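You operate a simulated robot arm through the tools that you are given. There is no shell and no other tool.

You run a simulated robot arm. Do the job below in one go: nothing can be reset, and whatever is moved stays where it is left.

## Task
Blow the dust off the blue bearing block in the hood.
Fine: shut the drawer before the air goes on; shut the valve, put the block back, shut the drawer. Set down upright: what you pick out.
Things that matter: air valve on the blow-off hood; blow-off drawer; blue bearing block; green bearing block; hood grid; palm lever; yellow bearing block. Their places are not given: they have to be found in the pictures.

The check looks at the end state, three seconds after you hand in, the way a careful person would. Anything else that was tipped, shoved, dropped, spilled or broken makes it a failure.

## Robot
A 6-joint arm with a two-finger parallel gripper, fixed in place. Base frame: the origin is at the foot of the arm, x ahead of it, y to its left, z up. Readings come in m, degrees, newtons and seconds.
With the tool pointing down near the work surface it reaches from about 0.32 to 0.7 m from the base axis. Its first joint turns from -166.0 to 166.0 degrees. Payload 4.1 kg.
The TCP is the grasp point between the finger pads, 0.023 m short of the fingertips. In the tool frame z runs along the fingers and y along their closing line. Largest opening 0.094 m; finger width 0.038, thickness 0.01; the body of the gripper, 0.054 by 0.096 m, starts 0.039 m behind the TCP.
Orientation is that of the tool frame in the base frame, as a unit quaternion [x, y, z, w]. With the fingers straight down and closing along the base's y, the tool's x points along the base's -x, its y along +y and its z along -z.

## Interface
- The arm moves only by the tool send_rows. Its arguments are lists of equal length, an entry for each row: "xyz": the shift along the base's x, y, z in units of 400 mm (1.0 is 400 mm), a list of three; "turn": the turn, a rotation vector about the base's x, y, z in units of 180 degrees (1.0 is 180 degrees), a list of three. In form: {"xyz": [[x, y, z], ...], "turn": [[rx, ry, rz], ...]}. A call has 1 to 20 rows; each row is the pose to reach, as a shift and turn from the pose commanded when the call began. "gripper" is the gripper command, from -1 (shut) to 1 (fully open), values between in proportion, set as the call begins (left out, the last holds). A call with a number of a shift or a turn outside -1 to 1 is refused whole. Each row takes 0.2 s and may step no farther than 0.05 m and 8.6 degrees from the row before; otherwise, or with a gripper value out of range, the whole call is refused. A pose out of reach is approached as far as the arm can. The call stops where the force on the tool passes 70 N (or 10 N more than at its start, if that is more) or the arm is blocked; 0.2 s more then pass. The fingers move at their own pace (about 0.045 m/s each) and stop on an object; they squeeze with about 44 N. The grip force told is the motor's: it shows also when the fingers shut on nothing. Time passes only in rows, and 0.2 s behind the last, so rows that repeat a pose let the fingers close. The reply holds the time, the measured pose of the TCP, the force on the tool along the base axes, the opening and the grip force, in the units named above and with some noise, with the torque about the TCP (base axes, N m) and any sound that the robot's microphone picked up.
- Cameras (640 x 400 px; columns grow to the right, rows downward): "scene" is fixed at [0.3969, 0.4998, 1.5503]; the picture's right is [-0.99, -0.11, 0.00], its down [-0.10, 0.85, -0.52] and it looks along [0.06, -0.52, -0.85] (base axes); focal length 214 px, centre (320, 200). "wrist" rides on the gripper at [0.086, 0.016, -0.074] in the tool frame; the picture's right is [-0.18, 0.98, 0.00], its down [-0.58, -0.11, -0.81] and it looks along [-0.79, -0.15, 0.59] (tool axes); focal length 243 px, centre (320, 200).
- capture(camera): a new picture of that camera. The clock stands still meanwhile.
- raise_lower(by): slides the trunk up (or, below 0, down) by that many m; the arm rides with it, the base frame stays. It gives what a move gives, with no picture.
- locate(camera, pixels): for up to 12 pixels [column, row] of the newest picture of that camera ("zoom" is the newest enlarged one), the place [x, y, z] in the base frame of the surface seen there, good to about 0.002 m, but the place of the scene camera against the robot may be out by one fixed shift of up to 0.018 m in any direction. The clock stands still meanwhile.
- inspect(camera, box): a new picture of the part [left, top, right, bottom] of that camera's present view, enlarged. The clock stands still meanwhile.
- job_done(): hands the job in; it is judged then, once.

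Open the gripper and draw the arm clear of the work before you hand the job in, unless the task says otherwise.

The tools are called after "Call:" as a command line: name --argument value ..., lists and objects as JSON in quotes. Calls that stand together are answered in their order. send_rows: Moves the arm, as the interface text tells. Its arguments: {"type":"object","properties":{"xyz":{"type":"array"},"turn":{"type":"array"},"gripper":{"type":"number"}},"required":["xyz","turn"]} The other tools are called the same way: raise_lower (by) slides the trunk up or down; capture (camera) takes a picture; locate (camera, pixels) gives the place of the surface under pixels of a picture; inspect (camera, box) takes an enlarged picture of a part of a camera's view; job_done () hands the job in.

At the start:

```text
clock: 0.0
eef_pos: [0.354, -0.0053, 1.3519]
tool_rot: [0.0, 1.0, -0.001, 0.001]
contact_force: [0.7, -0.1, -0.1]
wrist_torque: [-0.01, 0.0, -0.01]
grip_width: 0.0943
grasp_force: 0.0
trunk travel left (down, up): [-0.525, 0.065]
```

scene: 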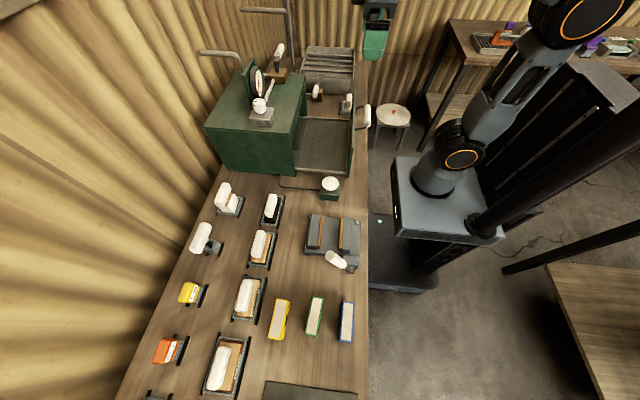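
wrist: 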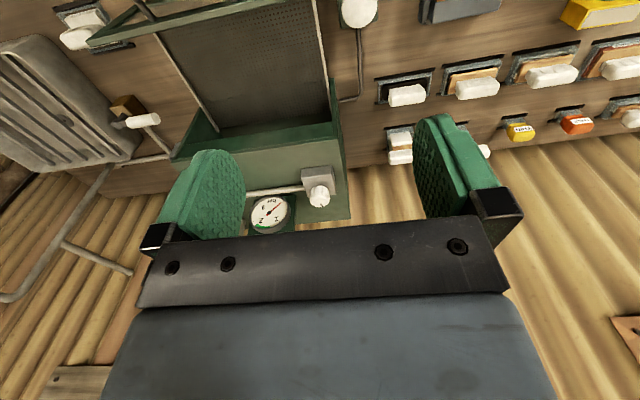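

The scene shows a green hood box with an open drawer (around 325,145), a gauge and white-tipped lever on top, and three blocks (yellow 279,319; green 314,315; blue 346,322). I'll look at enlarged parts.

Call:
inspect --camera "scene" --box '[190, 30, 390, 200]'

Call:
inspect --camera "scene" --box '[240, 200, 400, 370]'

Call:
capture --camera "wrist"

```text
2.35 times, centred on (290, 115) of scene
```

zoom: 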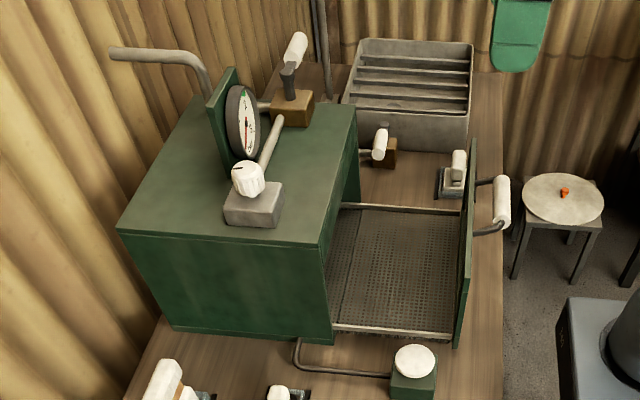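

```text
2.35 times, centred on (320, 285) of scene
```

zoom: 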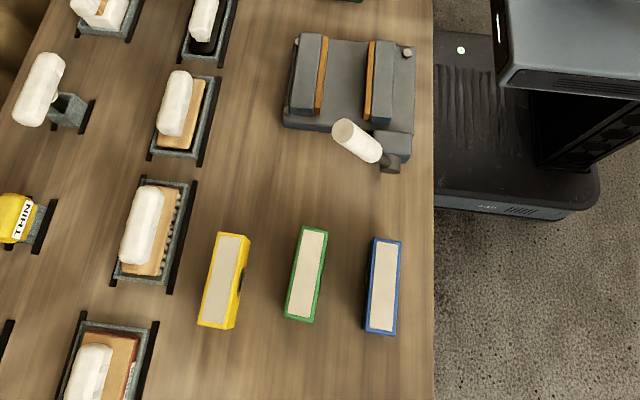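

```text
taken
```

wrist: 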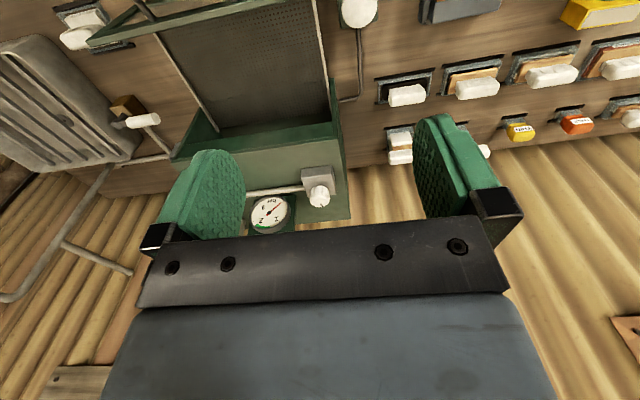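

I'll locate the key features in the scene picture: blocks, drawer, handle, knob, palm pad.

Call:
capture --camera "scene"

Call:
locate --camera "scene" --pixels '[[279, 319], [314, 315], [346, 322], [346, 303], [346, 340], [330, 184], [260, 105], [320, 150], [367, 117], [352, 130], [355, 300], [271, 88]]'

Call:
locate --camera "wrist" --pixels '[[319, 197], [318, 180], [360, 10], [248, 70], [270, 215], [590, 12], [110, 35], [230, 128], [320, 210], [150, 118], [285, 160], [200, 130]]'

```text
taken
```

scene: 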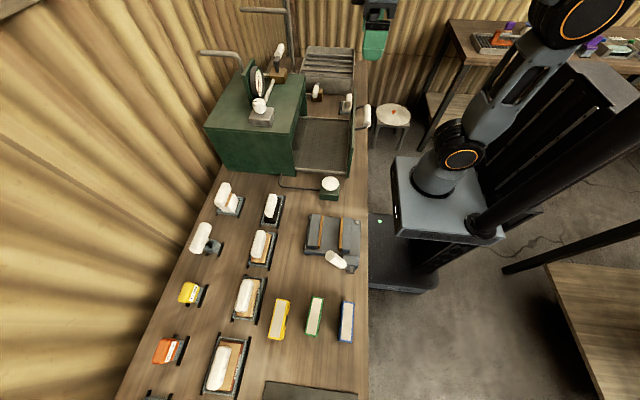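

```text
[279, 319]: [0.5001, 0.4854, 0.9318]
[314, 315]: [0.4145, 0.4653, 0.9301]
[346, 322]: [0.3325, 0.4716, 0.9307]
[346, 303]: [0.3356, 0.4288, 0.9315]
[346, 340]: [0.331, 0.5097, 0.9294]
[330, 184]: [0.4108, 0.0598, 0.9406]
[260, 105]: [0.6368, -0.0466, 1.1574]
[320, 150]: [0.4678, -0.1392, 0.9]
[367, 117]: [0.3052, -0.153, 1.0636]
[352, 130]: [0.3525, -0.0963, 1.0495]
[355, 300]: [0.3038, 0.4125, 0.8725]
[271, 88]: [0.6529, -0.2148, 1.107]
```

```text
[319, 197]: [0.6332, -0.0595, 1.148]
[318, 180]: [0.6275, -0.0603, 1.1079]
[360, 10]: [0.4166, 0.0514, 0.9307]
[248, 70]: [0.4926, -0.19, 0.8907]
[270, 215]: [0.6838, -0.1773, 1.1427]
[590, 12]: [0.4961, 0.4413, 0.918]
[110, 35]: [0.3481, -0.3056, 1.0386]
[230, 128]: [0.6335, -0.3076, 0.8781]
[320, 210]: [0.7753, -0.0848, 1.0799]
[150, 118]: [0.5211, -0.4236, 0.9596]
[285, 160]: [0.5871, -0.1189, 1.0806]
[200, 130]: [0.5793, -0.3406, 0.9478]
```

Scene-vs-wrist readings of the knob and palm pad differ by about (0, +0.01, +0.01), so the scene camera is shifted. I'll check the robot base height, and zoom on the hood, palm pad and levers.

Call:
locate --camera "scene" --pixels '[[435, 178], [405, 230], [445, 200], [395, 270], [360, 200], [340, 262], [317, 92], [280, 50], [345, 103], [263, 78], [300, 130], [323, 120]]'

Call:
inspect --camera "scene" --box '[235, 60, 315, 130]'

Call:
inspect --camera "scene" --box '[280, 80, 390, 210]'

```text
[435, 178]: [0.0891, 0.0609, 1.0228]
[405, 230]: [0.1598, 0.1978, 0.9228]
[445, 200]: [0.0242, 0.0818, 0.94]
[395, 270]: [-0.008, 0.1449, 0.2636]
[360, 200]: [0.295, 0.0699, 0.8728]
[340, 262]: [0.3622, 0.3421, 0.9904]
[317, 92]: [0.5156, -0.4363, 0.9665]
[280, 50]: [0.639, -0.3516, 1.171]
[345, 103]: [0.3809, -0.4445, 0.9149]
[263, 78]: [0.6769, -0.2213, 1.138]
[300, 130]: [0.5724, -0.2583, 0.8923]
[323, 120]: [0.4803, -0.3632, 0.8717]
```

```text
5.71 times, centred on (275, 95) of scene
```

zoom: 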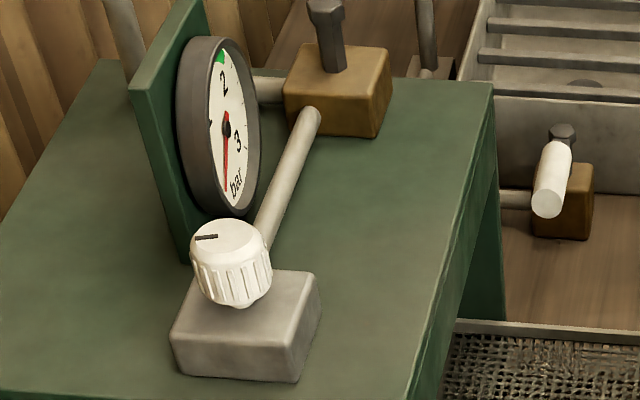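

```text
3.08 times, centred on (335, 145) of scene
```

zoom: 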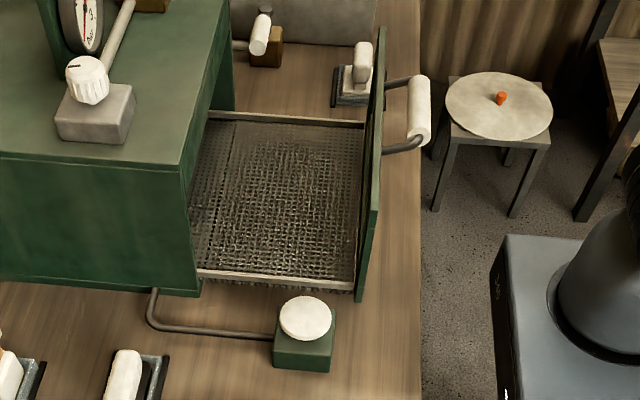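

The hood shows a gray box with a white ribbed knob (260,106), and a brown lever valve (280,60) further back. I'll move the wrist camera sideways to view the hood top better.

Call:
send_rows --xyz '[[0, -0.1, 0], [0, -0.2, 0], [0, -0.3, 0], [0, -0.4, 0]]' --turn '[[0, 0, 0], [0, 0, 0], [0, 0, 0], [0, 0, 0]]' --gripper -1

Call:
capture --camera "wrist"

Call:
inspect --camera "wrist" --box '[240, 100, 480, 250]'

```text
clock: 1.0
eef_pos: [0.3531, -0.168, 1.3512]
tool_rot: [-0.001, 1.0, 0.0, 0.0]
contact_force: [-0.9, -0.4, -0.7]
wrist_torque: [0.01, -0.01, 0.0]
grip_width: 0.0051
grasp_force: 0.0
trunk travel left (down, up): [-0.525, 0.065]
```

```text
taken
```

wrist: 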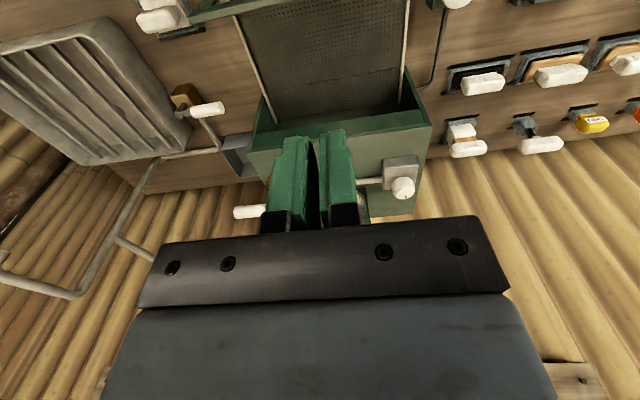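

```text
2.67 times, centred on (360, 175) of wrist
```

zoom: 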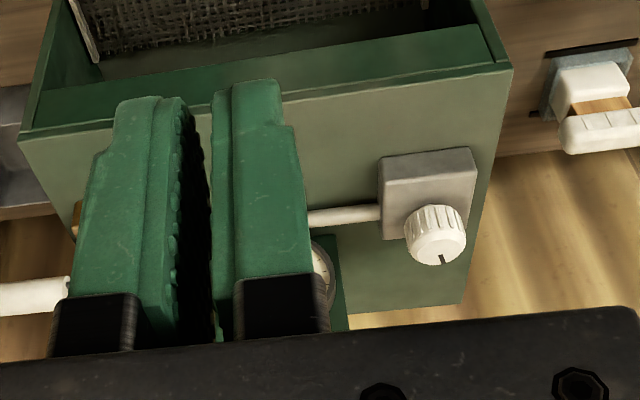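

The wrist image is upside down (image down = base up); the knob on the gray box has a vertical axis with a dark pointer mark. I'll go back left to see the gauge past the gripper and zoom.

Call:
send_rows --xyz '[[0, 0.1, 0], [0, 0.2, 0], [0, 0.3, 0], [0, 0.4, 0], [0, 0.5, 0]]' --turn '[[0, 0, 0], [0, 0, 0], [0, 0, 0], [0, 0, 0], [0, 0, 0]]' --gripper -1

Call:
capture --camera "wrist"

Call:
inspect --camera "wrist" --box '[160, 100, 340, 250]'

Call:
inspect --camera "wrist" --box '[50, 50, 250, 200]'

```text
clock: 2.2
eef_pos: [0.3566, 0.0341, 1.3487]
tool_rot: [0.0, 1.0, 0.0, 0.0]
contact_force: [-0.2, 0.9, 0.6]
wrist_torque: [0.02, 0.06, 0.01]
grip_width: 0.0
grasp_force: 42.7
trunk travel left (down, up): [-0.525, 0.065]
```

```text
taken
```

wrist: 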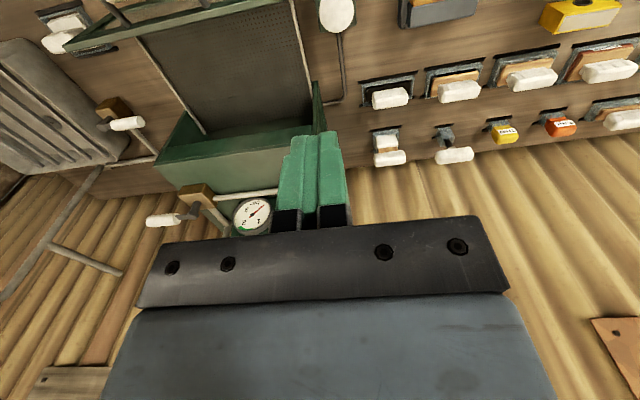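

```text
2.67 times, centred on (250, 175) of wrist
```

zoom: 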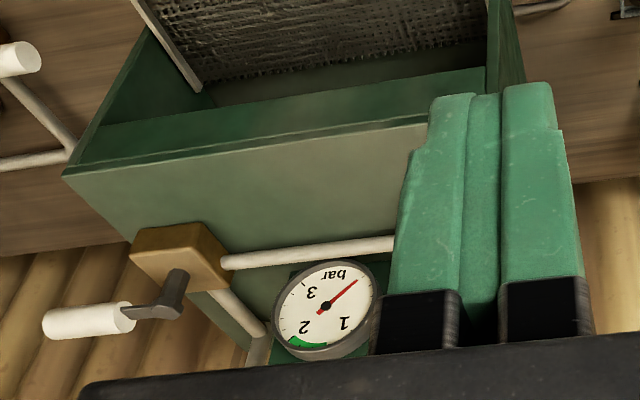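

```text
2.67 times, centred on (150, 125) of wrist
```

zoom: 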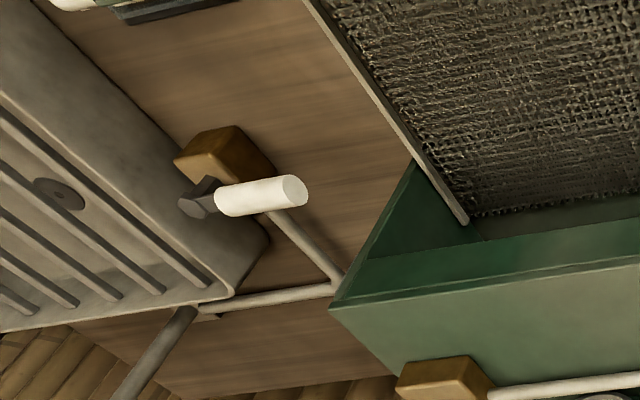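

The gauge reads 0 (needle lower-left once flipped), with a green zone just below 2 bar. I'll zoom the scene camera on the brown lever valve and on the palm pad with its pipe.

Call:
inspect --camera "scene" --box '[250, 35, 310, 85]'

Call:
inspect --camera "scene" --box '[300, 75, 380, 130]'

Call:
inspect --camera "scene" --box '[275, 165, 375, 280]'

Call:
inspect --camera "wrist" --box '[270, 0, 400, 110]'

```text
8.00 times, centred on (280, 60) of scene
```

zoom: 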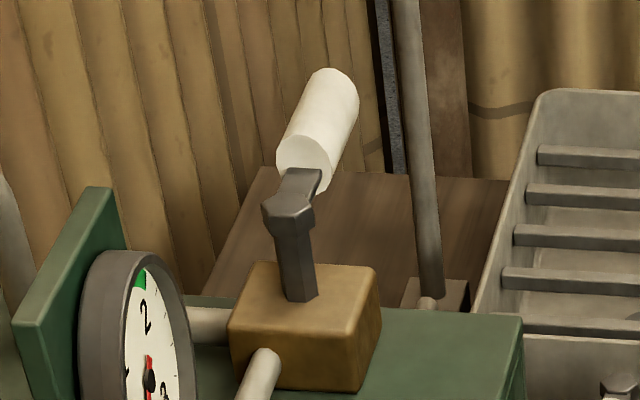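

```text
7.27 times, centred on (340, 102) of scene
```

zoom: 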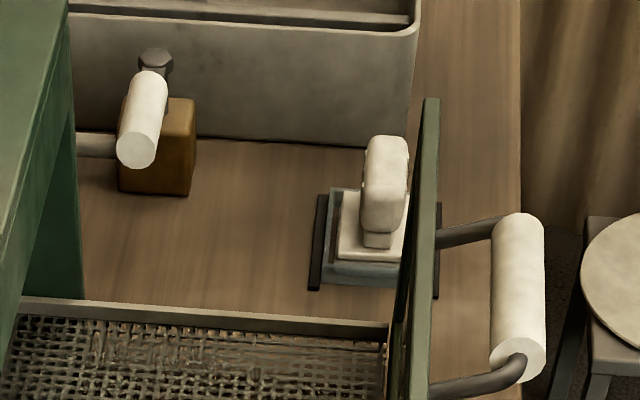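

```text
3.48 times, centred on (325, 222) of scene
```

zoom: 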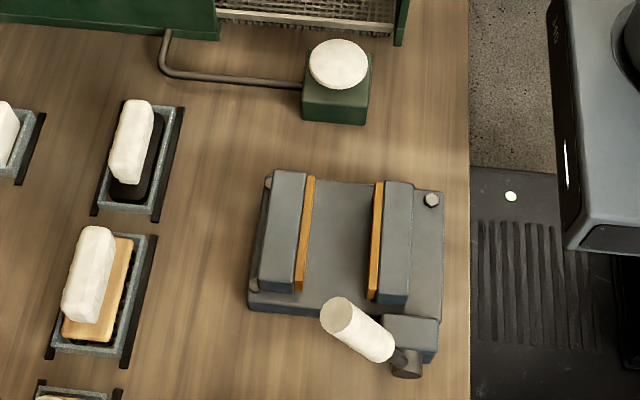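

```text
3.64 times, centred on (335, 55) of wrist
```

zoom: 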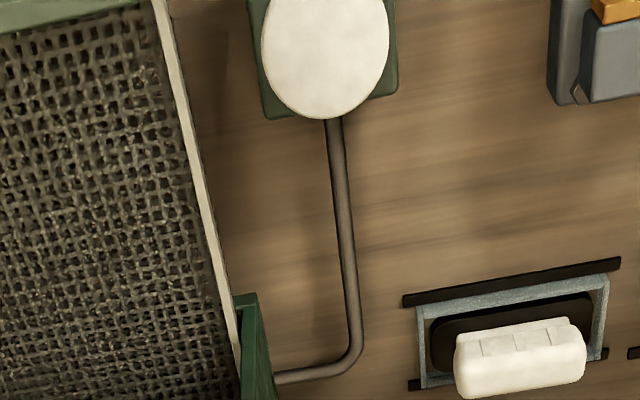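

The brown lever valve sits on the hood top back-right near (0.64,-0.33,1.12), and the palm pad's pipe runs into the hood. I'll bring the wrist camera closer to the valve and knob.

Call:
send_rows --xyz '[[0.048, -0.092, -0.024], [0.096, -0.184, -0.048], [0.144, -0.276, -0.072], [0.192, -0.368, -0.096], [0.24, -0.46, -0.12]]' --turn '[[0, 0, 0], [0, 0, 0], [0, 0, 0], [0, 0, 0], [0, 0, 0]]' --gripper -1

Call:
capture --camera "wrist"

Call:
inspect --camera "wrist" --box '[100, 50, 340, 250]'

```text
clock: 3.4
eef_pos: [0.4529, -0.1523, 1.3023]
tool_rot: [0.0, 1.0, 0.0, 0.0]
contact_force: [0.5, -0.3, -0.3]
wrist_torque: [-0.01, 0.01, 0.04]
grip_width: 0.0
grasp_force: 42.2
trunk travel left (down, up): [-0.525, 0.065]
```

```text
taken
```

wrist: 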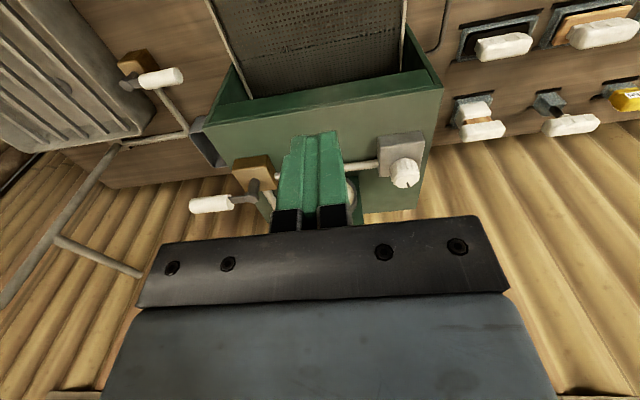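

```text
2.00 times, centred on (220, 150) of wrist
```

zoom: 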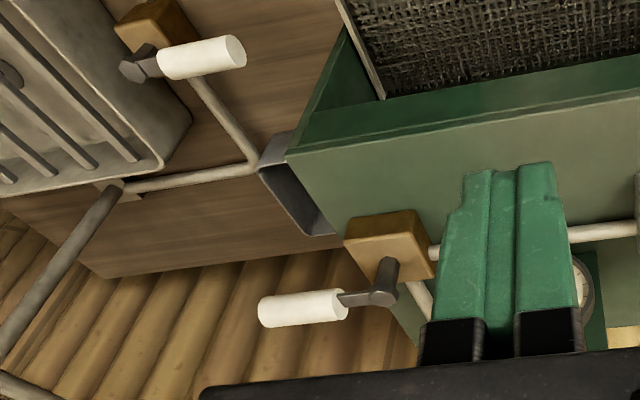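

The hood valve is a quarter-turn lever on a vertical stem (white grip pointing -y), and the bench has a similar one by the tray. Next I go look at the blocks closely, turning the tool 90° about z on the way.

Call:
send_rows --xyz '[[-0.025, 0.1, -0.03], [-0.05, 0.2, -0.06], [-0.075, 0.3, -0.09], [-0.1, 0.4, -0.12], [-0.125, 0.5, -0.15], [-0.15, 0.6, -0.18], [-0.175, 0.7, -0.21], [-0.2, 0.8, -0.24]]' --turn '[[0, 0, 0.0417], [0, 0, 0.0833], [0, 0, 0.125], [0, 0, 0.1667], [0, 0, 0.2083], [0, 0, 0.25], [0, 0, 0.2917], [0, 0, 0.3333]]' --gripper 1

Call:
send_rows --xyz '[[-0.025, 0.1, -0.03], [-0.05, 0.2, -0.06], [-0.075, 0.3, -0.09], [-0.1, 0.4, -0.12]]' --turn '[[0, 0, 0.0417], [0, 0, 0.0833], [0, 0, 0.125], [0, 0, 0.1667]]' --gripper 1

Call:
capture --camera "wrist"

```text
clock: 5.2
eef_pos: [0.3714, 0.17, 1.2095]
tool_rot: [-0.501, 0.865, -0.001, -0.001]
contact_force: [-0.4, -0.6, 0.1]
wrist_torque: [0.01, -0.02, -0.04]
grip_width: 0.0938
grasp_force: 0.0
trunk travel left (down, up): [-0.525, 0.065]
```

```text
clock: 6.2
eef_pos: [0.3305, 0.3331, 1.1587]
tool_rot: [0.708, -0.706, 0.0, 0.0]
contact_force: [-0.6, 0.0, -0.1]
wrist_torque: [-0.02, -0.02, -0.03]
grip_width: 0.0942
grasp_force: 0.0
trunk travel left (down, up): [-0.525, 0.065]
```

```text
taken
```

wrist: 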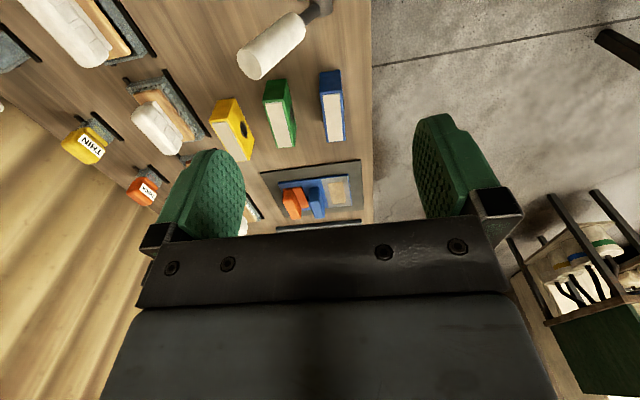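

Now the blocks are seen at yellow (231,128), green (279,113), blue (332,105), with their sides visible. I'll zoom in on them.

Call:
inspect --camera "wrist" --box '[200, 50, 380, 180]'

Call:
locate --camera "wrist" --pixels '[[332, 118], [325, 100], [340, 98], [327, 138], [344, 138], [330, 75], [280, 125], [232, 140], [360, 110], [305, 120], [353, 140], [335, 130]]'

```text
3.08 times, centred on (290, 115) of wrist
```

zoom: 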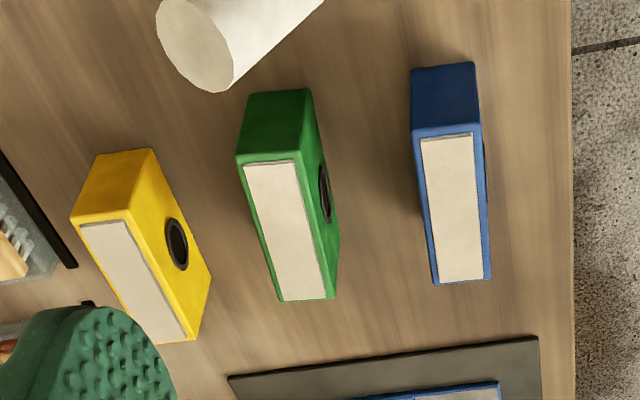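

```text
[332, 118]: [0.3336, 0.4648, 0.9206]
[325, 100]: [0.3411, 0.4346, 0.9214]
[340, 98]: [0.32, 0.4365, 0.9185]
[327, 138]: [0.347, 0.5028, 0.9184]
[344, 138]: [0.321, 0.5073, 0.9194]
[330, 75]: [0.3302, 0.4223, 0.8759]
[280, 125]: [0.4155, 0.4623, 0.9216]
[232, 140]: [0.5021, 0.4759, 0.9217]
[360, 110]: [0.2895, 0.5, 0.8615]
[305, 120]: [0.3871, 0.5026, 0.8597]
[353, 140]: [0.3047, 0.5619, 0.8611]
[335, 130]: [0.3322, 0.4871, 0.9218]
```

I'll measure the blue block's corners in the zoom.

Call:
locate --camera "zoom" --pixels '[[416, 138], [478, 130], [487, 272], [438, 280], [452, 200], [415, 90], [470, 75], [442, 68], [415, 75], [425, 210], [484, 210], [450, 130]]'

```text
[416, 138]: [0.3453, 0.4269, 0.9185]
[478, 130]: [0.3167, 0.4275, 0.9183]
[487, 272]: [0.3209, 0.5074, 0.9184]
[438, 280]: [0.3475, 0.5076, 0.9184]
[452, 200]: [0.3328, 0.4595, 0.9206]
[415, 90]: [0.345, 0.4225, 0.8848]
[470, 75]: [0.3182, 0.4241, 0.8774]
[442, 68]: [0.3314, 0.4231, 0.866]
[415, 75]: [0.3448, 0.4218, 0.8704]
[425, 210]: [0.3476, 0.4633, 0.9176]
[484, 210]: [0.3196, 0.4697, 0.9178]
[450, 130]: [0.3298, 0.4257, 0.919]
```

Blue block: about 0.032 wide (x 0.316–0.348), 0.087 long (y 0.423–0.510), top 0.9185, table 0.860. I check the nearby vise lever's white grip (250,65) since the wrist camera will hang close to it.

Call:
locate --camera "wrist" --pixels '[[250, 68], [262, 55], [290, 30], [310, 10], [240, 60], [262, 75], [275, 65], [300, 40], [320, 190], [300, 205], [160, 125], [180, 150]]'

Call:
inspect --camera "scene" --box '[290, 200, 400, 300]'

```text
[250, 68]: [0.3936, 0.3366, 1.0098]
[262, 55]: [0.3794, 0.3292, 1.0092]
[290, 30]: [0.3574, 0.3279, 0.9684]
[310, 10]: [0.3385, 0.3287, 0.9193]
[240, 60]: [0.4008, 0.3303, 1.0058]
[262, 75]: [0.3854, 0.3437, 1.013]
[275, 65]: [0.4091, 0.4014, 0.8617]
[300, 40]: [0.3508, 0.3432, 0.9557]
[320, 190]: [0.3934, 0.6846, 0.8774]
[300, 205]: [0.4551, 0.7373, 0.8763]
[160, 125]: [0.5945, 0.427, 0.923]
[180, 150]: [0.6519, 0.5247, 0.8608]
```

```text
4.00 times, centred on (345, 250) of scene
```

zoom: 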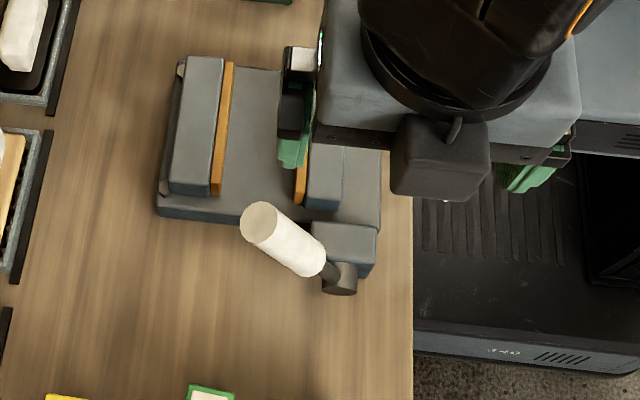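

The vise lever tops out at z≈1.01 around (0.39,0.34), clear of a straight descent on the block. I'll move over the blue block, gripper half open, and come down to about z=1.0.

Call:
send_rows --xyz '[[0.001, 0.12, 0], [0.002, 0.24, 0], [0.0035, 0.35, 0], [0.0035, 0.35, -0.12], [0.0035, 0.35, -0.24], [0.0035, 0.35, -0.36], [0.0035, 0.35, -0.4]]' --turn '[[0, 0, -0.004], [0, 0, -0.008], [0, 0, -0.012], [0, 0, -0.012], [0, 0, -0.012], [0, 0, -0.012], [0, 0, -0.012]]' --gripper 0.3

Call:
capture --camera "wrist"

Call:
inspect --camera "scene" --box '[270, 200, 420, 360]'

```text
clock: 7.8
eef_pos: [0.3321, 0.4691, 0.9997]
tool_rot: [-0.695, 0.719, 0.001, 0.0]
contact_force: [-0.6, -0.3, 0.9]
wrist_torque: [-0.02, 0.0, 0.01]
grip_width: 0.0608
grasp_force: 0.2
trunk travel left (down, up): [-0.525, 0.065]
```

```text
taken
```

wrist: 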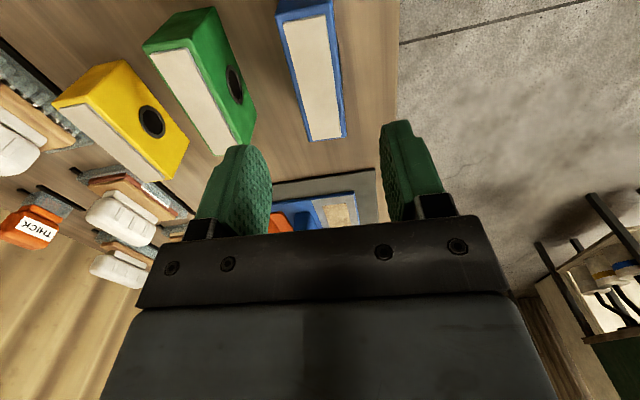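

```text
2.50 times, centred on (345, 280) of scene
```

zoom: 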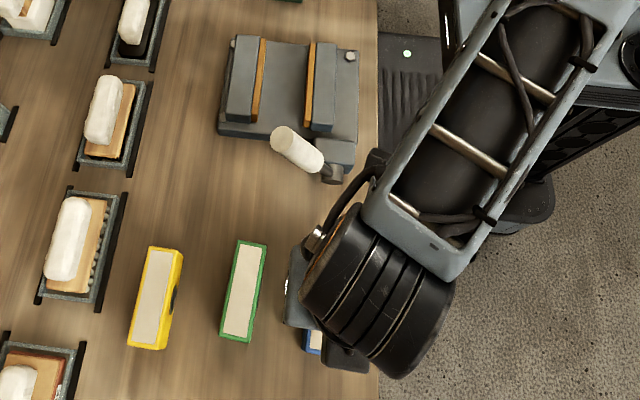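

The blue block is in view at (310,70), between the finger lines. I re-measure its edges at this closer range.

Call:
locate --camera "wrist" --pixels '[[309, 137], [343, 135], [281, 25], [332, 12], [290, 60], [337, 60], [313, 70], [300, 105], [341, 105], [240, 150], [400, 160], [215, 152]]'

Call:
inspect --camera "wrist" --box '[230, 0, 410, 150]'

```text
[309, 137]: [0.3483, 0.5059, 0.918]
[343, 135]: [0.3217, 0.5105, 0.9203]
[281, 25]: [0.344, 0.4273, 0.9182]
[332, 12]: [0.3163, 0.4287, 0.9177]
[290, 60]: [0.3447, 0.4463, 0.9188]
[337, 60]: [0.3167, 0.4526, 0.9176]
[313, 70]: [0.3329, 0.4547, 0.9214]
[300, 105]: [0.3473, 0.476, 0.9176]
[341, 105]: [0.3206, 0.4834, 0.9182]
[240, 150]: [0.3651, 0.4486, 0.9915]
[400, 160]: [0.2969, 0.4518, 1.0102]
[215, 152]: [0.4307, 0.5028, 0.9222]
```

```text
2.67 times, centred on (320, 75) of wrist
```

zoom: 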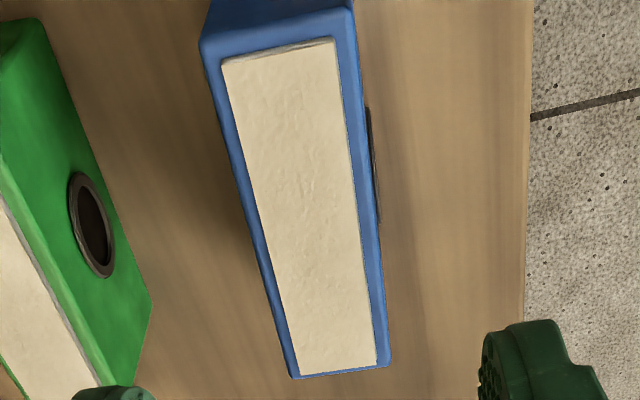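

Block centre is about (0.3325, 0.467), yaw about -3°; the tool is aligned. Descend to z≈0.897 and then close.

Call:
send_rows --xyz '[[0, 0, -0.085], [0, 0, -0.17], [0, 0, -0.255]]' --turn '[[0, 0, -0.002], [0, 0, -0.004], [0, 0, -0.004]]' --gripper 0.3

Call:
send_rows --xyz '[[0, 0, 0], [0, 0, 0], [0, 0, 0], [0, 0, 0]]' --turn '[[0, 0, 0], [0, 0, 0], [0, 0, 0], [0, 0, 0]]' --gripper -1

```text
clock: 8.6
eef_pos: [0.3314, 0.4698, 0.8971]
tool_rot: [-0.69, 0.724, 0.0, 0.0]
contact_force: [-1.1, 0.0, -1.3]
wrist_torque: [-0.03, 0.02, 0.03]
grip_width: 0.0611
grasp_force: 0.0
trunk travel left (down, up): [-0.525, 0.065]
```

```text
clock: 9.6
eef_pos: [0.3315, 0.4686, 0.8976]
tool_rot: [-0.69, 0.724, 0.0, 0.001]
contact_force: [0.9, 0.4, 0.0]
wrist_torque: [0.1, -0.02, -0.04]
grip_width: 0.032
grasp_force: 44.0
trunk travel left (down, up): [-0.525, 0.065]
```

The block is held (opening 0.032, 44 N). Lift it straight up.

Call:
send_rows --xyz '[[0, 0, 0.05], [0, 0, 0.15], [0, 0, 0.25], [0, 0, 0.35], [0, 0, 0.45], [0, 0, 0.55], [0, 0, 0.64]]' --turn '[[0, 0, 0], [0, 0, 0], [0, 0, 0], [0, 0, 0], [0, 0, 0], [0, 0, 0], [0, 0, 0]]'

Call:
capture --camera "wrist"

```text
clock: 11.2
eef_pos: [0.3315, 0.4689, 1.1544]
tool_rot: [-0.689, 0.725, -0.001, 0.0]
contact_force: [-0.9, -0.1, -3.9]
wrist_torque: [0.01, 0.0, -0.01]
grip_width: 0.0316
grasp_force: 44.0
trunk travel left (down, up): [-0.525, 0.065]
```

```text
taken
```

wrist: 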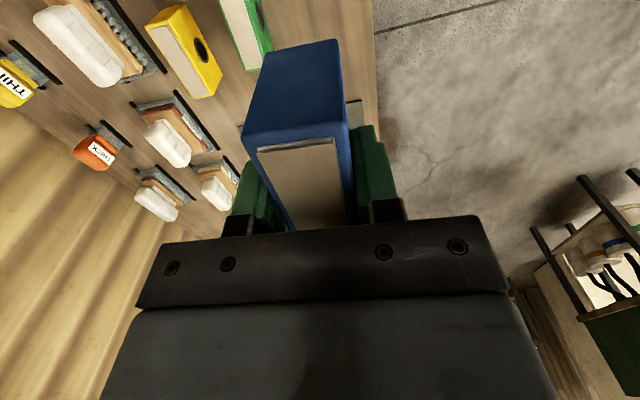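

Block is held upright with its top visible. Carry it at z≈1.15 toward above the open drawer.

Call:
send_rows --xyz '[[0.0246, -0.1134, 0], [0.0492, -0.2268, 0], [0.0738, -0.3402, 0], [0.0984, -0.4536, 0], [0.123, -0.567, 0], [0.1476, -0.6804, 0], [0.1722, -0.7938, 0]]' --turn '[[0, 0, 0.002], [0, 0, 0.004], [0, 0, 0.006], [0, 0, 0.008], [0, 0, 0.01], [0, 0, 0.012], [0, 0, 0.016]]'

Call:
send_rows --xyz '[[0.0246, -0.1134, 0], [0.0492, -0.2268, 0], [0.0738, -0.3402, 0], [0.0984, -0.4536, 0]]' --turn '[[0, 0, 0], [0, 0, 0], [0, 0, 0], [0, 0, 0]]'

Call:
capture --camera "wrist"

Call:
capture --camera "scene"

```text
clock: 12.8
eef_pos: [0.4002, 0.1524, 1.1536]
tool_rot: [0.708, -0.706, 0.0, -0.001]
contact_force: [-0.1, -0.5, -3.8]
wrist_torque: [0.0, 0.05, 0.0]
grip_width: 0.0319
grasp_force: 43.8
trunk travel left (down, up): [-0.525, 0.065]
```

```text
clock: 13.8
eef_pos: [0.4399, -0.0288, 1.1531]
tool_rot: [0.708, -0.707, 0.0, 0.0]
contact_force: [0.2, -0.8, -5.0]
wrist_torque: [-0.02, -0.02, 0.0]
grip_width: 0.0317
grasp_force: 44.2
trunk travel left (down, up): [-0.525, 0.065]
```

```text
taken
```

wrist: 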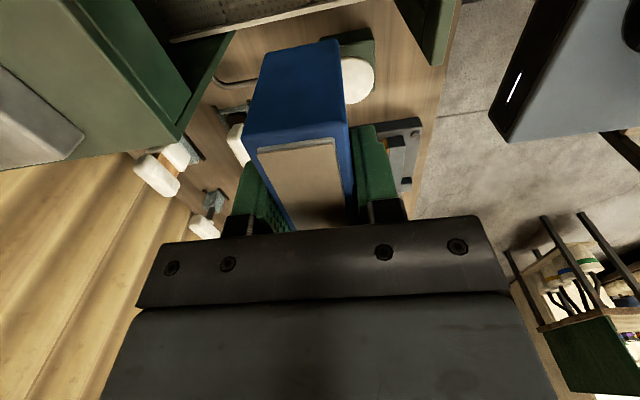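

```text
taken
```

scene: 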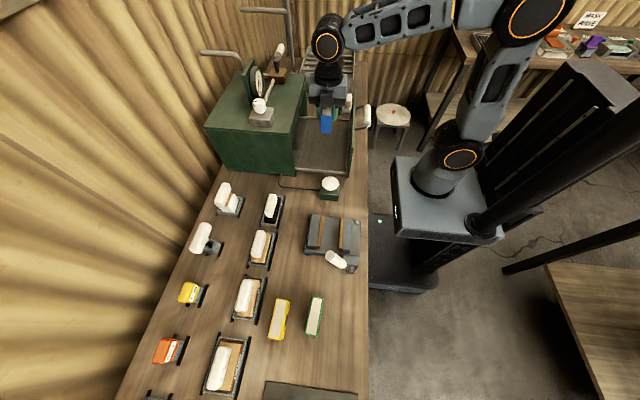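

The block hangs over the drawer's near side; palm pad visible at (355,80) in wrist view. I measure the drawer geometry with the scene camera.

Call:
inspect --camera "scene" --box '[270, 80, 390, 200]'

Call:
locate --camera "scene" --pixels '[[310, 165], [346, 168], [350, 172], [300, 172], [352, 160], [298, 160], [344, 130], [353, 100], [330, 165], [320, 140], [367, 108], [368, 128]]'

Call:
locate --camera "wrist" --pixels '[[355, 80], [430, 30], [445, 20], [180, 130], [230, 40], [225, 60], [250, 30], [380, 5], [40, 130], [160, 170], [190, 90], [210, 200]]'

```text
3.33 times, centred on (330, 140) of scene
```

zoom: 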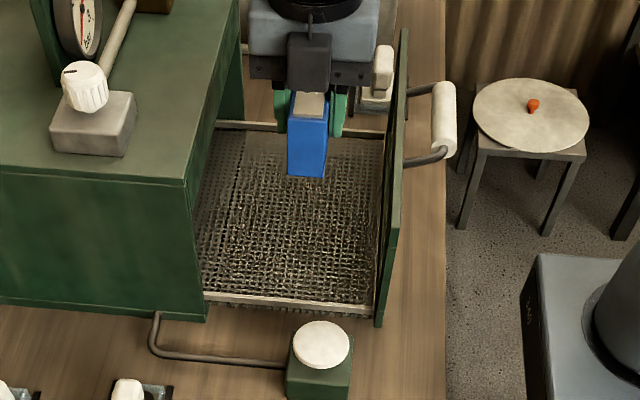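

```text
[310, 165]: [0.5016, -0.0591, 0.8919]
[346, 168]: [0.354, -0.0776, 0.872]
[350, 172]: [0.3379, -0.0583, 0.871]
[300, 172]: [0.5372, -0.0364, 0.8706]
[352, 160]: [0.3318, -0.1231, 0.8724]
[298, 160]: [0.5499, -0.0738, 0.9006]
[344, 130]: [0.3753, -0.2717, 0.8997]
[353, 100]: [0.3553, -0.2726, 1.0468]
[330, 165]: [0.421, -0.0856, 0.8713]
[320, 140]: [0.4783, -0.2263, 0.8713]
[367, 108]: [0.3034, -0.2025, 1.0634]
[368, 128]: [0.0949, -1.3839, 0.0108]
```

```text
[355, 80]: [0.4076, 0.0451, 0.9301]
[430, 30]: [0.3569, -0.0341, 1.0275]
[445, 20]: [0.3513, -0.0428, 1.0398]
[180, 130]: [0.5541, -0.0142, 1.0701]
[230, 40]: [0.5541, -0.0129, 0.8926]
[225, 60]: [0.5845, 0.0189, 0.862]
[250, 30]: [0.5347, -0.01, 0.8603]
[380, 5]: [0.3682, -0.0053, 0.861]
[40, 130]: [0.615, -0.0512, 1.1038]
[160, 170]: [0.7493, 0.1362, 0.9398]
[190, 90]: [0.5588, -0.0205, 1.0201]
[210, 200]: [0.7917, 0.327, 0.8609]
```

Drawer interior spans x≈0.36–0.55, y≈-0.28 to -0.07, grid at z≈0.890, panel top ≈1.04. I move over its centre (0.46,-0.17) and descend to just above the grid.

Call:
send_rows --xyz '[[0.016, -0.117, 0], [0.032, -0.234, 0], [0.048, -0.352, 0], [0.048, -0.352, -0.1], [0.048, -0.352, -0.2], [0.048, -0.352, -0.3], [0.048, -0.352, -0.4], [0.048, -0.352, -0.48]]' --turn '[[0, 0, 0], [0, 0, 0], [0, 0, 0], [0, 0, 0], [0, 0, 0], [0, 0, 0], [0, 0, 0], [0, 0, 0]]'

Call:
capture --camera "wrist"

Call:
inspect --camera "scene" --box '[270, 60, 390, 200]'

```text
clock: 15.6
eef_pos: [0.4593, -0.1708, 0.9624]
tool_rot: [-0.707, 0.708, 0.0, 0.0]
contact_force: [0.0, -0.6, -4.3]
wrist_torque: [0.0, 0.02, 0.04]
grip_width: 0.0316
grasp_force: 44.1
trunk travel left (down, up): [-0.525, 0.065]
```

```text
taken
```

wrist: 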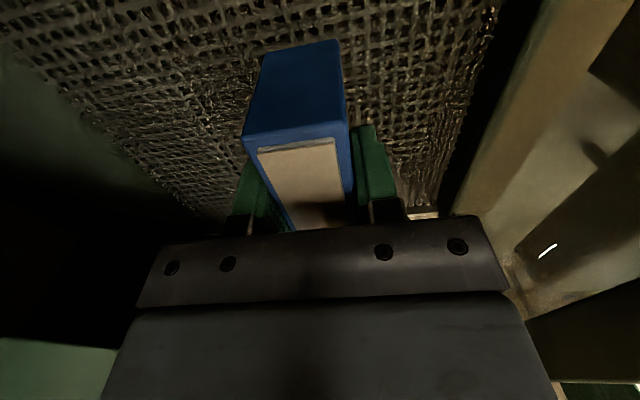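

```text
2.86 times, centred on (330, 130) of scene
```

zoom: 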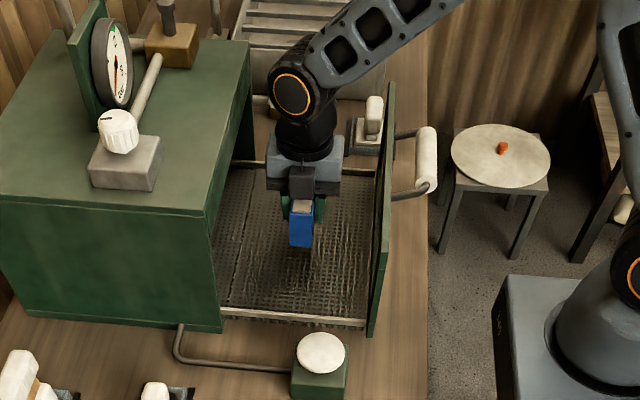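

The block is just above the mesh with clearance all around. I measure the mesh height and then lower.

Call:
locate --camera "wrist" --pixels '[[380, 60], [420, 60], [200, 60], [220, 100], [400, 100], [470, 100], [440, 160], [300, 20], [200, 170], [540, 120], [60, 150], [420, 215]]'

Call:
send_rows --xyz '[[0, 0, -0.03], [0, 0, -0.06], [0, 0, -0.07]]' --turn '[[0, 0, 0], [0, 0, 0], [0, 0, 0]]'

```text
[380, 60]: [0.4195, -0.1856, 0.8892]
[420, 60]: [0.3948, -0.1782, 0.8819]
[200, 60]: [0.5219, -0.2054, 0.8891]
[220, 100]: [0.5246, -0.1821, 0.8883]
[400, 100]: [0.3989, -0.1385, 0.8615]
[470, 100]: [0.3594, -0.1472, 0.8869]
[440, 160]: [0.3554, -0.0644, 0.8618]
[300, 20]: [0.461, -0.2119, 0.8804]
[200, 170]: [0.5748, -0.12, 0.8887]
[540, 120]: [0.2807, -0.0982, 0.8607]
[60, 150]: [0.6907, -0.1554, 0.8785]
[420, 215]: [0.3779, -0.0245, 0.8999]
```

```text
clock: 16.4
eef_pos: [0.4579, -0.1698, 0.9317]
tool_rot: [0.708, -0.707, -0.001, 0.0]
contact_force: [1.0, -0.8, -3.8]
wrist_torque: [-0.02, -0.02, 0.02]
grip_width: 0.032
grasp_force: 44.5
trunk travel left (down, up): [-0.525, 0.065]
```

Mesh top is about z=0.889, so the block bottom (TCP-0.037) is ~7 mm above it. Lower in small steps until contact.

Call:
send_rows --xyz '[[0, 0, -0.006], [0, 0, -0.012], [0, 0, -0.015]]' --turn '[[0, 0, 0], [0, 0, 0], [0, 0, 0]]'

Call:
send_rows --xyz '[[0, 0, -0.003]]' --turn '[[0, 0, 0]]'

```text
clock: 17.2
eef_pos: [0.4597, -0.1706, 0.9278]
tool_rot: [0.708, -0.706, 0.0, -0.001]
contact_force: [-0.2, -0.2, -4.6]
wrist_torque: [0.02, -0.03, 0.01]
grip_width: 0.0315
grasp_force: 43.5
trunk travel left (down, up): [-0.525, 0.065]
```

```text
clock: 17.6
eef_pos: [0.4591, -0.1697, 0.9263]
tool_rot: [0.707, -0.707, 0.0, 0.0]
contact_force: [0.3, -0.4, -4.8]
wrist_torque: [0.0, -0.01, -0.04]
grip_width: 0.0319
grasp_force: 43.8
trunk travel left (down, up): [-0.525, 0.065]
```

Still no contact (force -4.8 N is just the block's weight). Continue down in ~1 mm steps.

Call:
send_rows --xyz '[[0, 0, -0.003]]' --turn '[[0, 0, 0]]'

Call:
send_rows --xyz '[[0, 0, -0.003]]' --turn '[[0, 0, 0]]'

```text
clock: 18.0
eef_pos: [0.4581, -0.1702, 0.9265]
tool_rot: [0.707, -0.707, 0.001, 0.0]
contact_force: [-2.3, 0.2, 6.0]
wrist_torque: [0.39, 0.19, 0.03]
grip_width: 0.032
grasp_force: 44.0
trunk travel left (down, up): [-0.525, 0.065]
```

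```text
clock: 18.4
eef_pos: [0.4589, -0.1702, 0.9249]
tool_rot: [0.707, -0.707, 0.002, 0.0]
contact_force: [-0.3, 0.0, 19.1]
wrist_torque: [1.0, 0.4, 0.03]
grip_width: 0.0318
grasp_force: 44.0
trunk travel left (down, up): [-0.525, 0.065]
```

The block has touched the grid (19 N up). Ease up 0.8 mm and open the fingers partly.

Call:
send_rows --xyz '[[0, 0, 0.002]]' --turn '[[0, 0, 0]]'

Call:
send_rows --xyz '[[0, 0, 0], [0, 0, 0], [0, 0, 0]]' --turn '[[0, 0, 0], [0, 0, 0], [0, 0, 0]]' --gripper 0.4

```text
clock: 18.8
eef_pos: [0.4584, -0.17, 0.9264]
tool_rot: [0.707, -0.707, 0.002, 0.0]
contact_force: [1.1, -2.9, 18.5]
wrist_torque: [0.85, 0.25, -0.06]
grip_width: 0.0317
grasp_force: 44.1
trunk travel left (down, up): [-0.525, 0.065]
```

```text
clock: 19.6
eef_pos: [0.4592, -0.1691, 0.9242]
tool_rot: [0.707, -0.707, 0.0, 0.001]
contact_force: [0.7, 0.5, 0.7]
wrist_torque: [0.01, 0.02, -0.01]
grip_width: 0.0659
grasp_force: 0.1
trunk travel left (down, up): [-0.525, 0.065]
```

Released (force ~0). Raise straight up out of the drawer and check the block stands upright.

Call:
send_rows --xyz '[[0, 0, 0.06], [0, 0, 0.16], [0, 0, 0.26], [0, 0, 0.36], [0, 0, 0.46], [0, 0, 0.56], [0, 0, 0.64]]' --turn '[[0, 0, 0], [0, 0, 0], [0, 0, 0], [0, 0, 0], [0, 0, 0], [0, 0, 0], [0, 0, 0]]'

Call:
capture --camera "wrist"

Call:
inspect --camera "scene" --box '[270, 60, 390, 200]'

```text
clock: 21.2
eef_pos: [0.4572, -0.1697, 1.1796]
tool_rot: [-0.707, 0.707, -0.001, 0.0]
contact_force: [-0.5, -0.9, 0.2]
wrist_torque: [-0.02, -0.01, 0.01]
grip_width: 0.0658
grasp_force: 0.0
trunk travel left (down, up): [-0.525, 0.065]
```

```text
taken
```

wrist: 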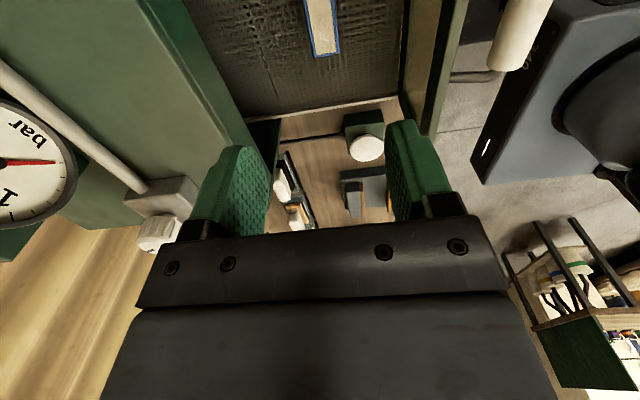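

```text
2.86 times, centred on (330, 130) of scene
```

zoom: 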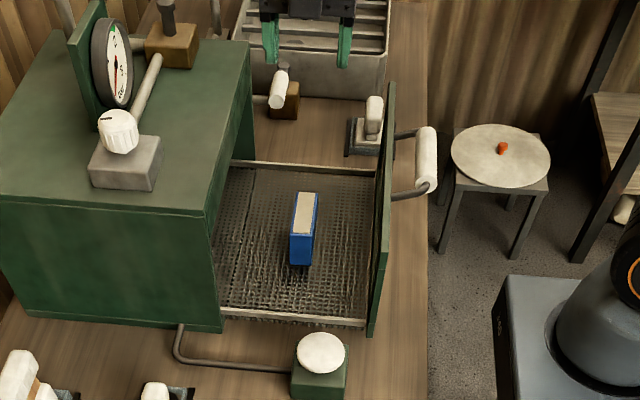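

The block stands upright on the mesh. Now I measure the drawer handle (wrist 515,40) to grasp it from above.

Call:
locate --camera "wrist" --pixels '[[525, 15], [510, 45], [500, 65], [490, 40], [535, 40], [475, 77], [440, 60], [425, 90], [455, 30], [440, 20], [325, 30], [365, 145]]'

Call:
inspect --camera "wrist" --box '[380, 0, 580, 130]'

Call:
capture --camera "scene"

Call:
locate --camera "scene" --pixels '[[366, 106], [367, 116], [368, 126], [363, 116], [371, 117], [357, 109], [358, 129], [353, 110], [353, 140], [349, 150], [330, 184], [325, 133]]'

```text
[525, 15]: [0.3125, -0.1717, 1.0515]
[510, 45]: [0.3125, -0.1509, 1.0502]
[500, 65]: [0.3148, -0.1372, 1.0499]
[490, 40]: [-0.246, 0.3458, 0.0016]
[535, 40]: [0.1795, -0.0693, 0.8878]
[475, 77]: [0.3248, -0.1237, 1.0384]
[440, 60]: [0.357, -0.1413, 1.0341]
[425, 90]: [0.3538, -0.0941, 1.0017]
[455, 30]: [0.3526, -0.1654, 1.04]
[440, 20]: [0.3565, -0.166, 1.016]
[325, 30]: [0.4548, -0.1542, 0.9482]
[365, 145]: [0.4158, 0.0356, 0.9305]
```

```text
3.08 times, centred on (480, 65) of wrist
```

zoom: 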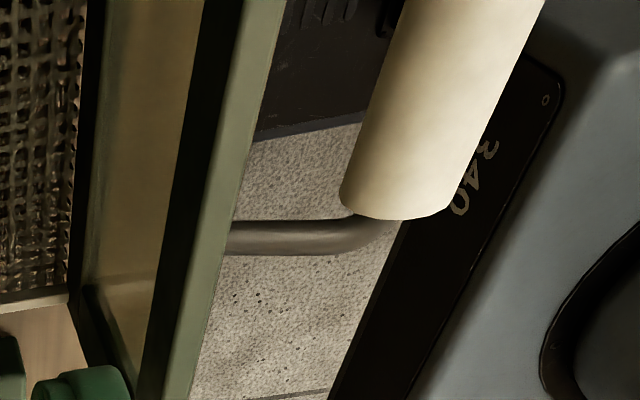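

```text
taken
```

scene: 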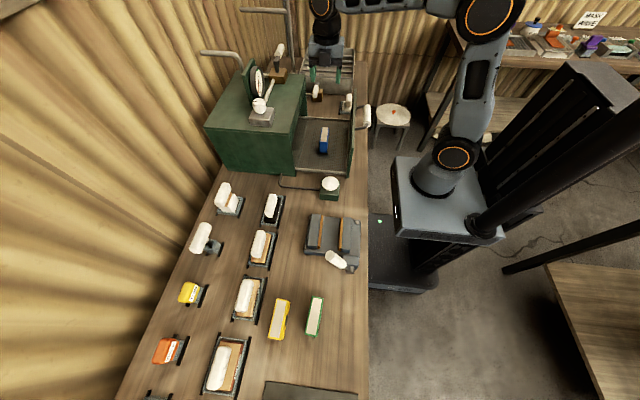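

```text
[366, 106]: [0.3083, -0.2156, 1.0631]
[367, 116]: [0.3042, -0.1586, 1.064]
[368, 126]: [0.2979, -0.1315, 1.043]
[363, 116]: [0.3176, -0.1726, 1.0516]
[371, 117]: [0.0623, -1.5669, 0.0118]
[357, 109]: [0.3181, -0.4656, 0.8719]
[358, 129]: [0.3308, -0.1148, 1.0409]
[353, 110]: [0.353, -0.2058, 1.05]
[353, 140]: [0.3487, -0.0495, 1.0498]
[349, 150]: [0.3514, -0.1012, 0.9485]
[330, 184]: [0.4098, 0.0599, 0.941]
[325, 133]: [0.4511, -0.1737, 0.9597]
```

Handle axis is about x=0.305, z=1.038, y from -0.22 to -0.135; panel outer face x≈0.350. I move above it with a smaller opening and check.

Call:
send_rows --xyz '[[-0.1, -0.005, 0], [-0.2, -0.01, 0], [-0.3, -0.015, 0], [-0.3875, -0.015, 0], [-0.3875, -0.015, -0.08], [-0.3875, -0.015, -0.15]]' --turn '[[0, 0, 0], [0, 0, 0], [0, 0, 0], [0, 0, 0], [0, 0, 0], [0, 0, 0]]' --gripper 0.08

Call:
capture --camera "wrist"

Call:
inspect --camera "scene" --box '[310, 70, 400, 160]'

```text
clock: 22.6
eef_pos: [0.3015, -0.1754, 1.1195]
tool_rot: [-0.707, 0.708, -0.001, 0.0]
contact_force: [0.1, 0.5, -0.4]
wrist_torque: [-0.02, -0.03, -0.02]
grip_width: 0.0507
grasp_force: 0.2
trunk travel left (down, up): [-0.525, 0.065]
```

```text
taken
```

wrist: 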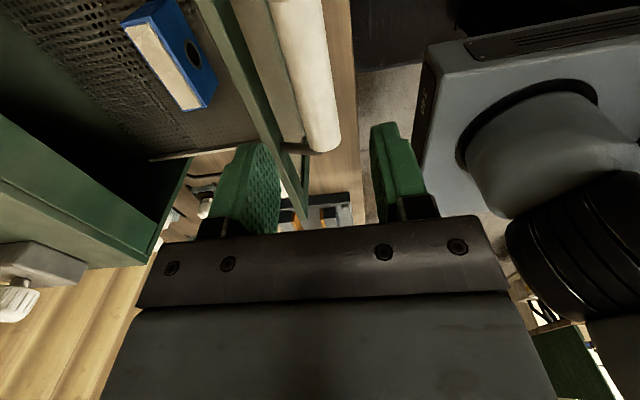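

```text
4.44 times, centred on (355, 115) of scene
```

zoom: 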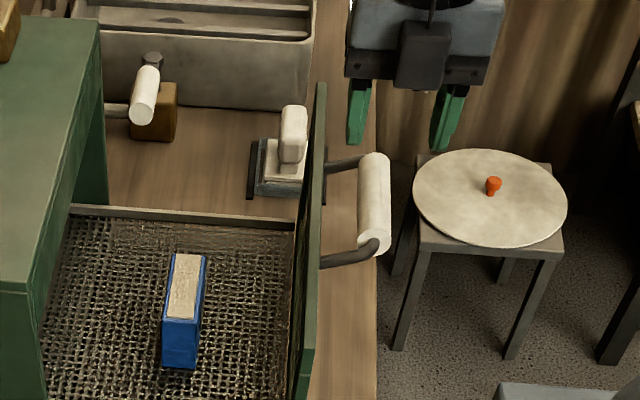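

Close view of the handle (310,80) between the fingers. I measure its surface and the panel edge.

Call:
locate --camera "wrist" --pixels '[[305, 60], [312, 100], [318, 140], [290, 80], [330, 80], [295, 110], [336, 120], [280, 150], [265, 110], [245, 60], [300, 30], [170, 60]]'

```text
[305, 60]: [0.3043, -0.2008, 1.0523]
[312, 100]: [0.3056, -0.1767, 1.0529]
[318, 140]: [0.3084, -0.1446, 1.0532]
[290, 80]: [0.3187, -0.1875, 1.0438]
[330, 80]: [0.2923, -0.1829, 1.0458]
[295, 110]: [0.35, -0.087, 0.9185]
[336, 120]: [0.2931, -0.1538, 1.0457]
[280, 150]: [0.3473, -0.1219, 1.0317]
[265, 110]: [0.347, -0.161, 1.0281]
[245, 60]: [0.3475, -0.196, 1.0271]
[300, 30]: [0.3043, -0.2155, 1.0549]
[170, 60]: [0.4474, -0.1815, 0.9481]
```

Handle centre is (0.3055, -0.178, 1.0385), radius 0.0145; fingers fit between it and the panel (0.347). Lower to z=1.048 and grip.

Call:
send_rows --xyz '[[0.001, 0, -0.09], [0.001, 0, -0.18]]' --turn '[[0, 0, 0], [0, 0, 0]]'

Call:
send_rows --xyz '[[0, 0, 0], [0, 0, 0], [0, 0, 0]]' --turn '[[0, 0, 0], [0, 0, 0], [0, 0, 0]]' --gripper -1

```text
clock: 23.2
eef_pos: [0.3043, -0.1767, 1.0491]
tool_rot: [-0.707, 0.707, 0.001, 0.0]
contact_force: [0.3, 0.3, -0.6]
wrist_torque: [0.0, 0.0, -0.01]
grip_width: 0.0509
grasp_force: 0.0
trunk travel left (down, up): [-0.525, 0.065]
```

```text
clock: 24.0
eef_pos: [0.3036, -0.1762, 1.0491]
tool_rot: [0.708, -0.707, 0.001, 0.0]
contact_force: [1.3, -0.3, -5.0]
wrist_torque: [-0.28, -0.15, -0.05]
grip_width: 0.0269
grasp_force: 45.1
trunk travel left (down, up): [-0.525, 0.065]
```

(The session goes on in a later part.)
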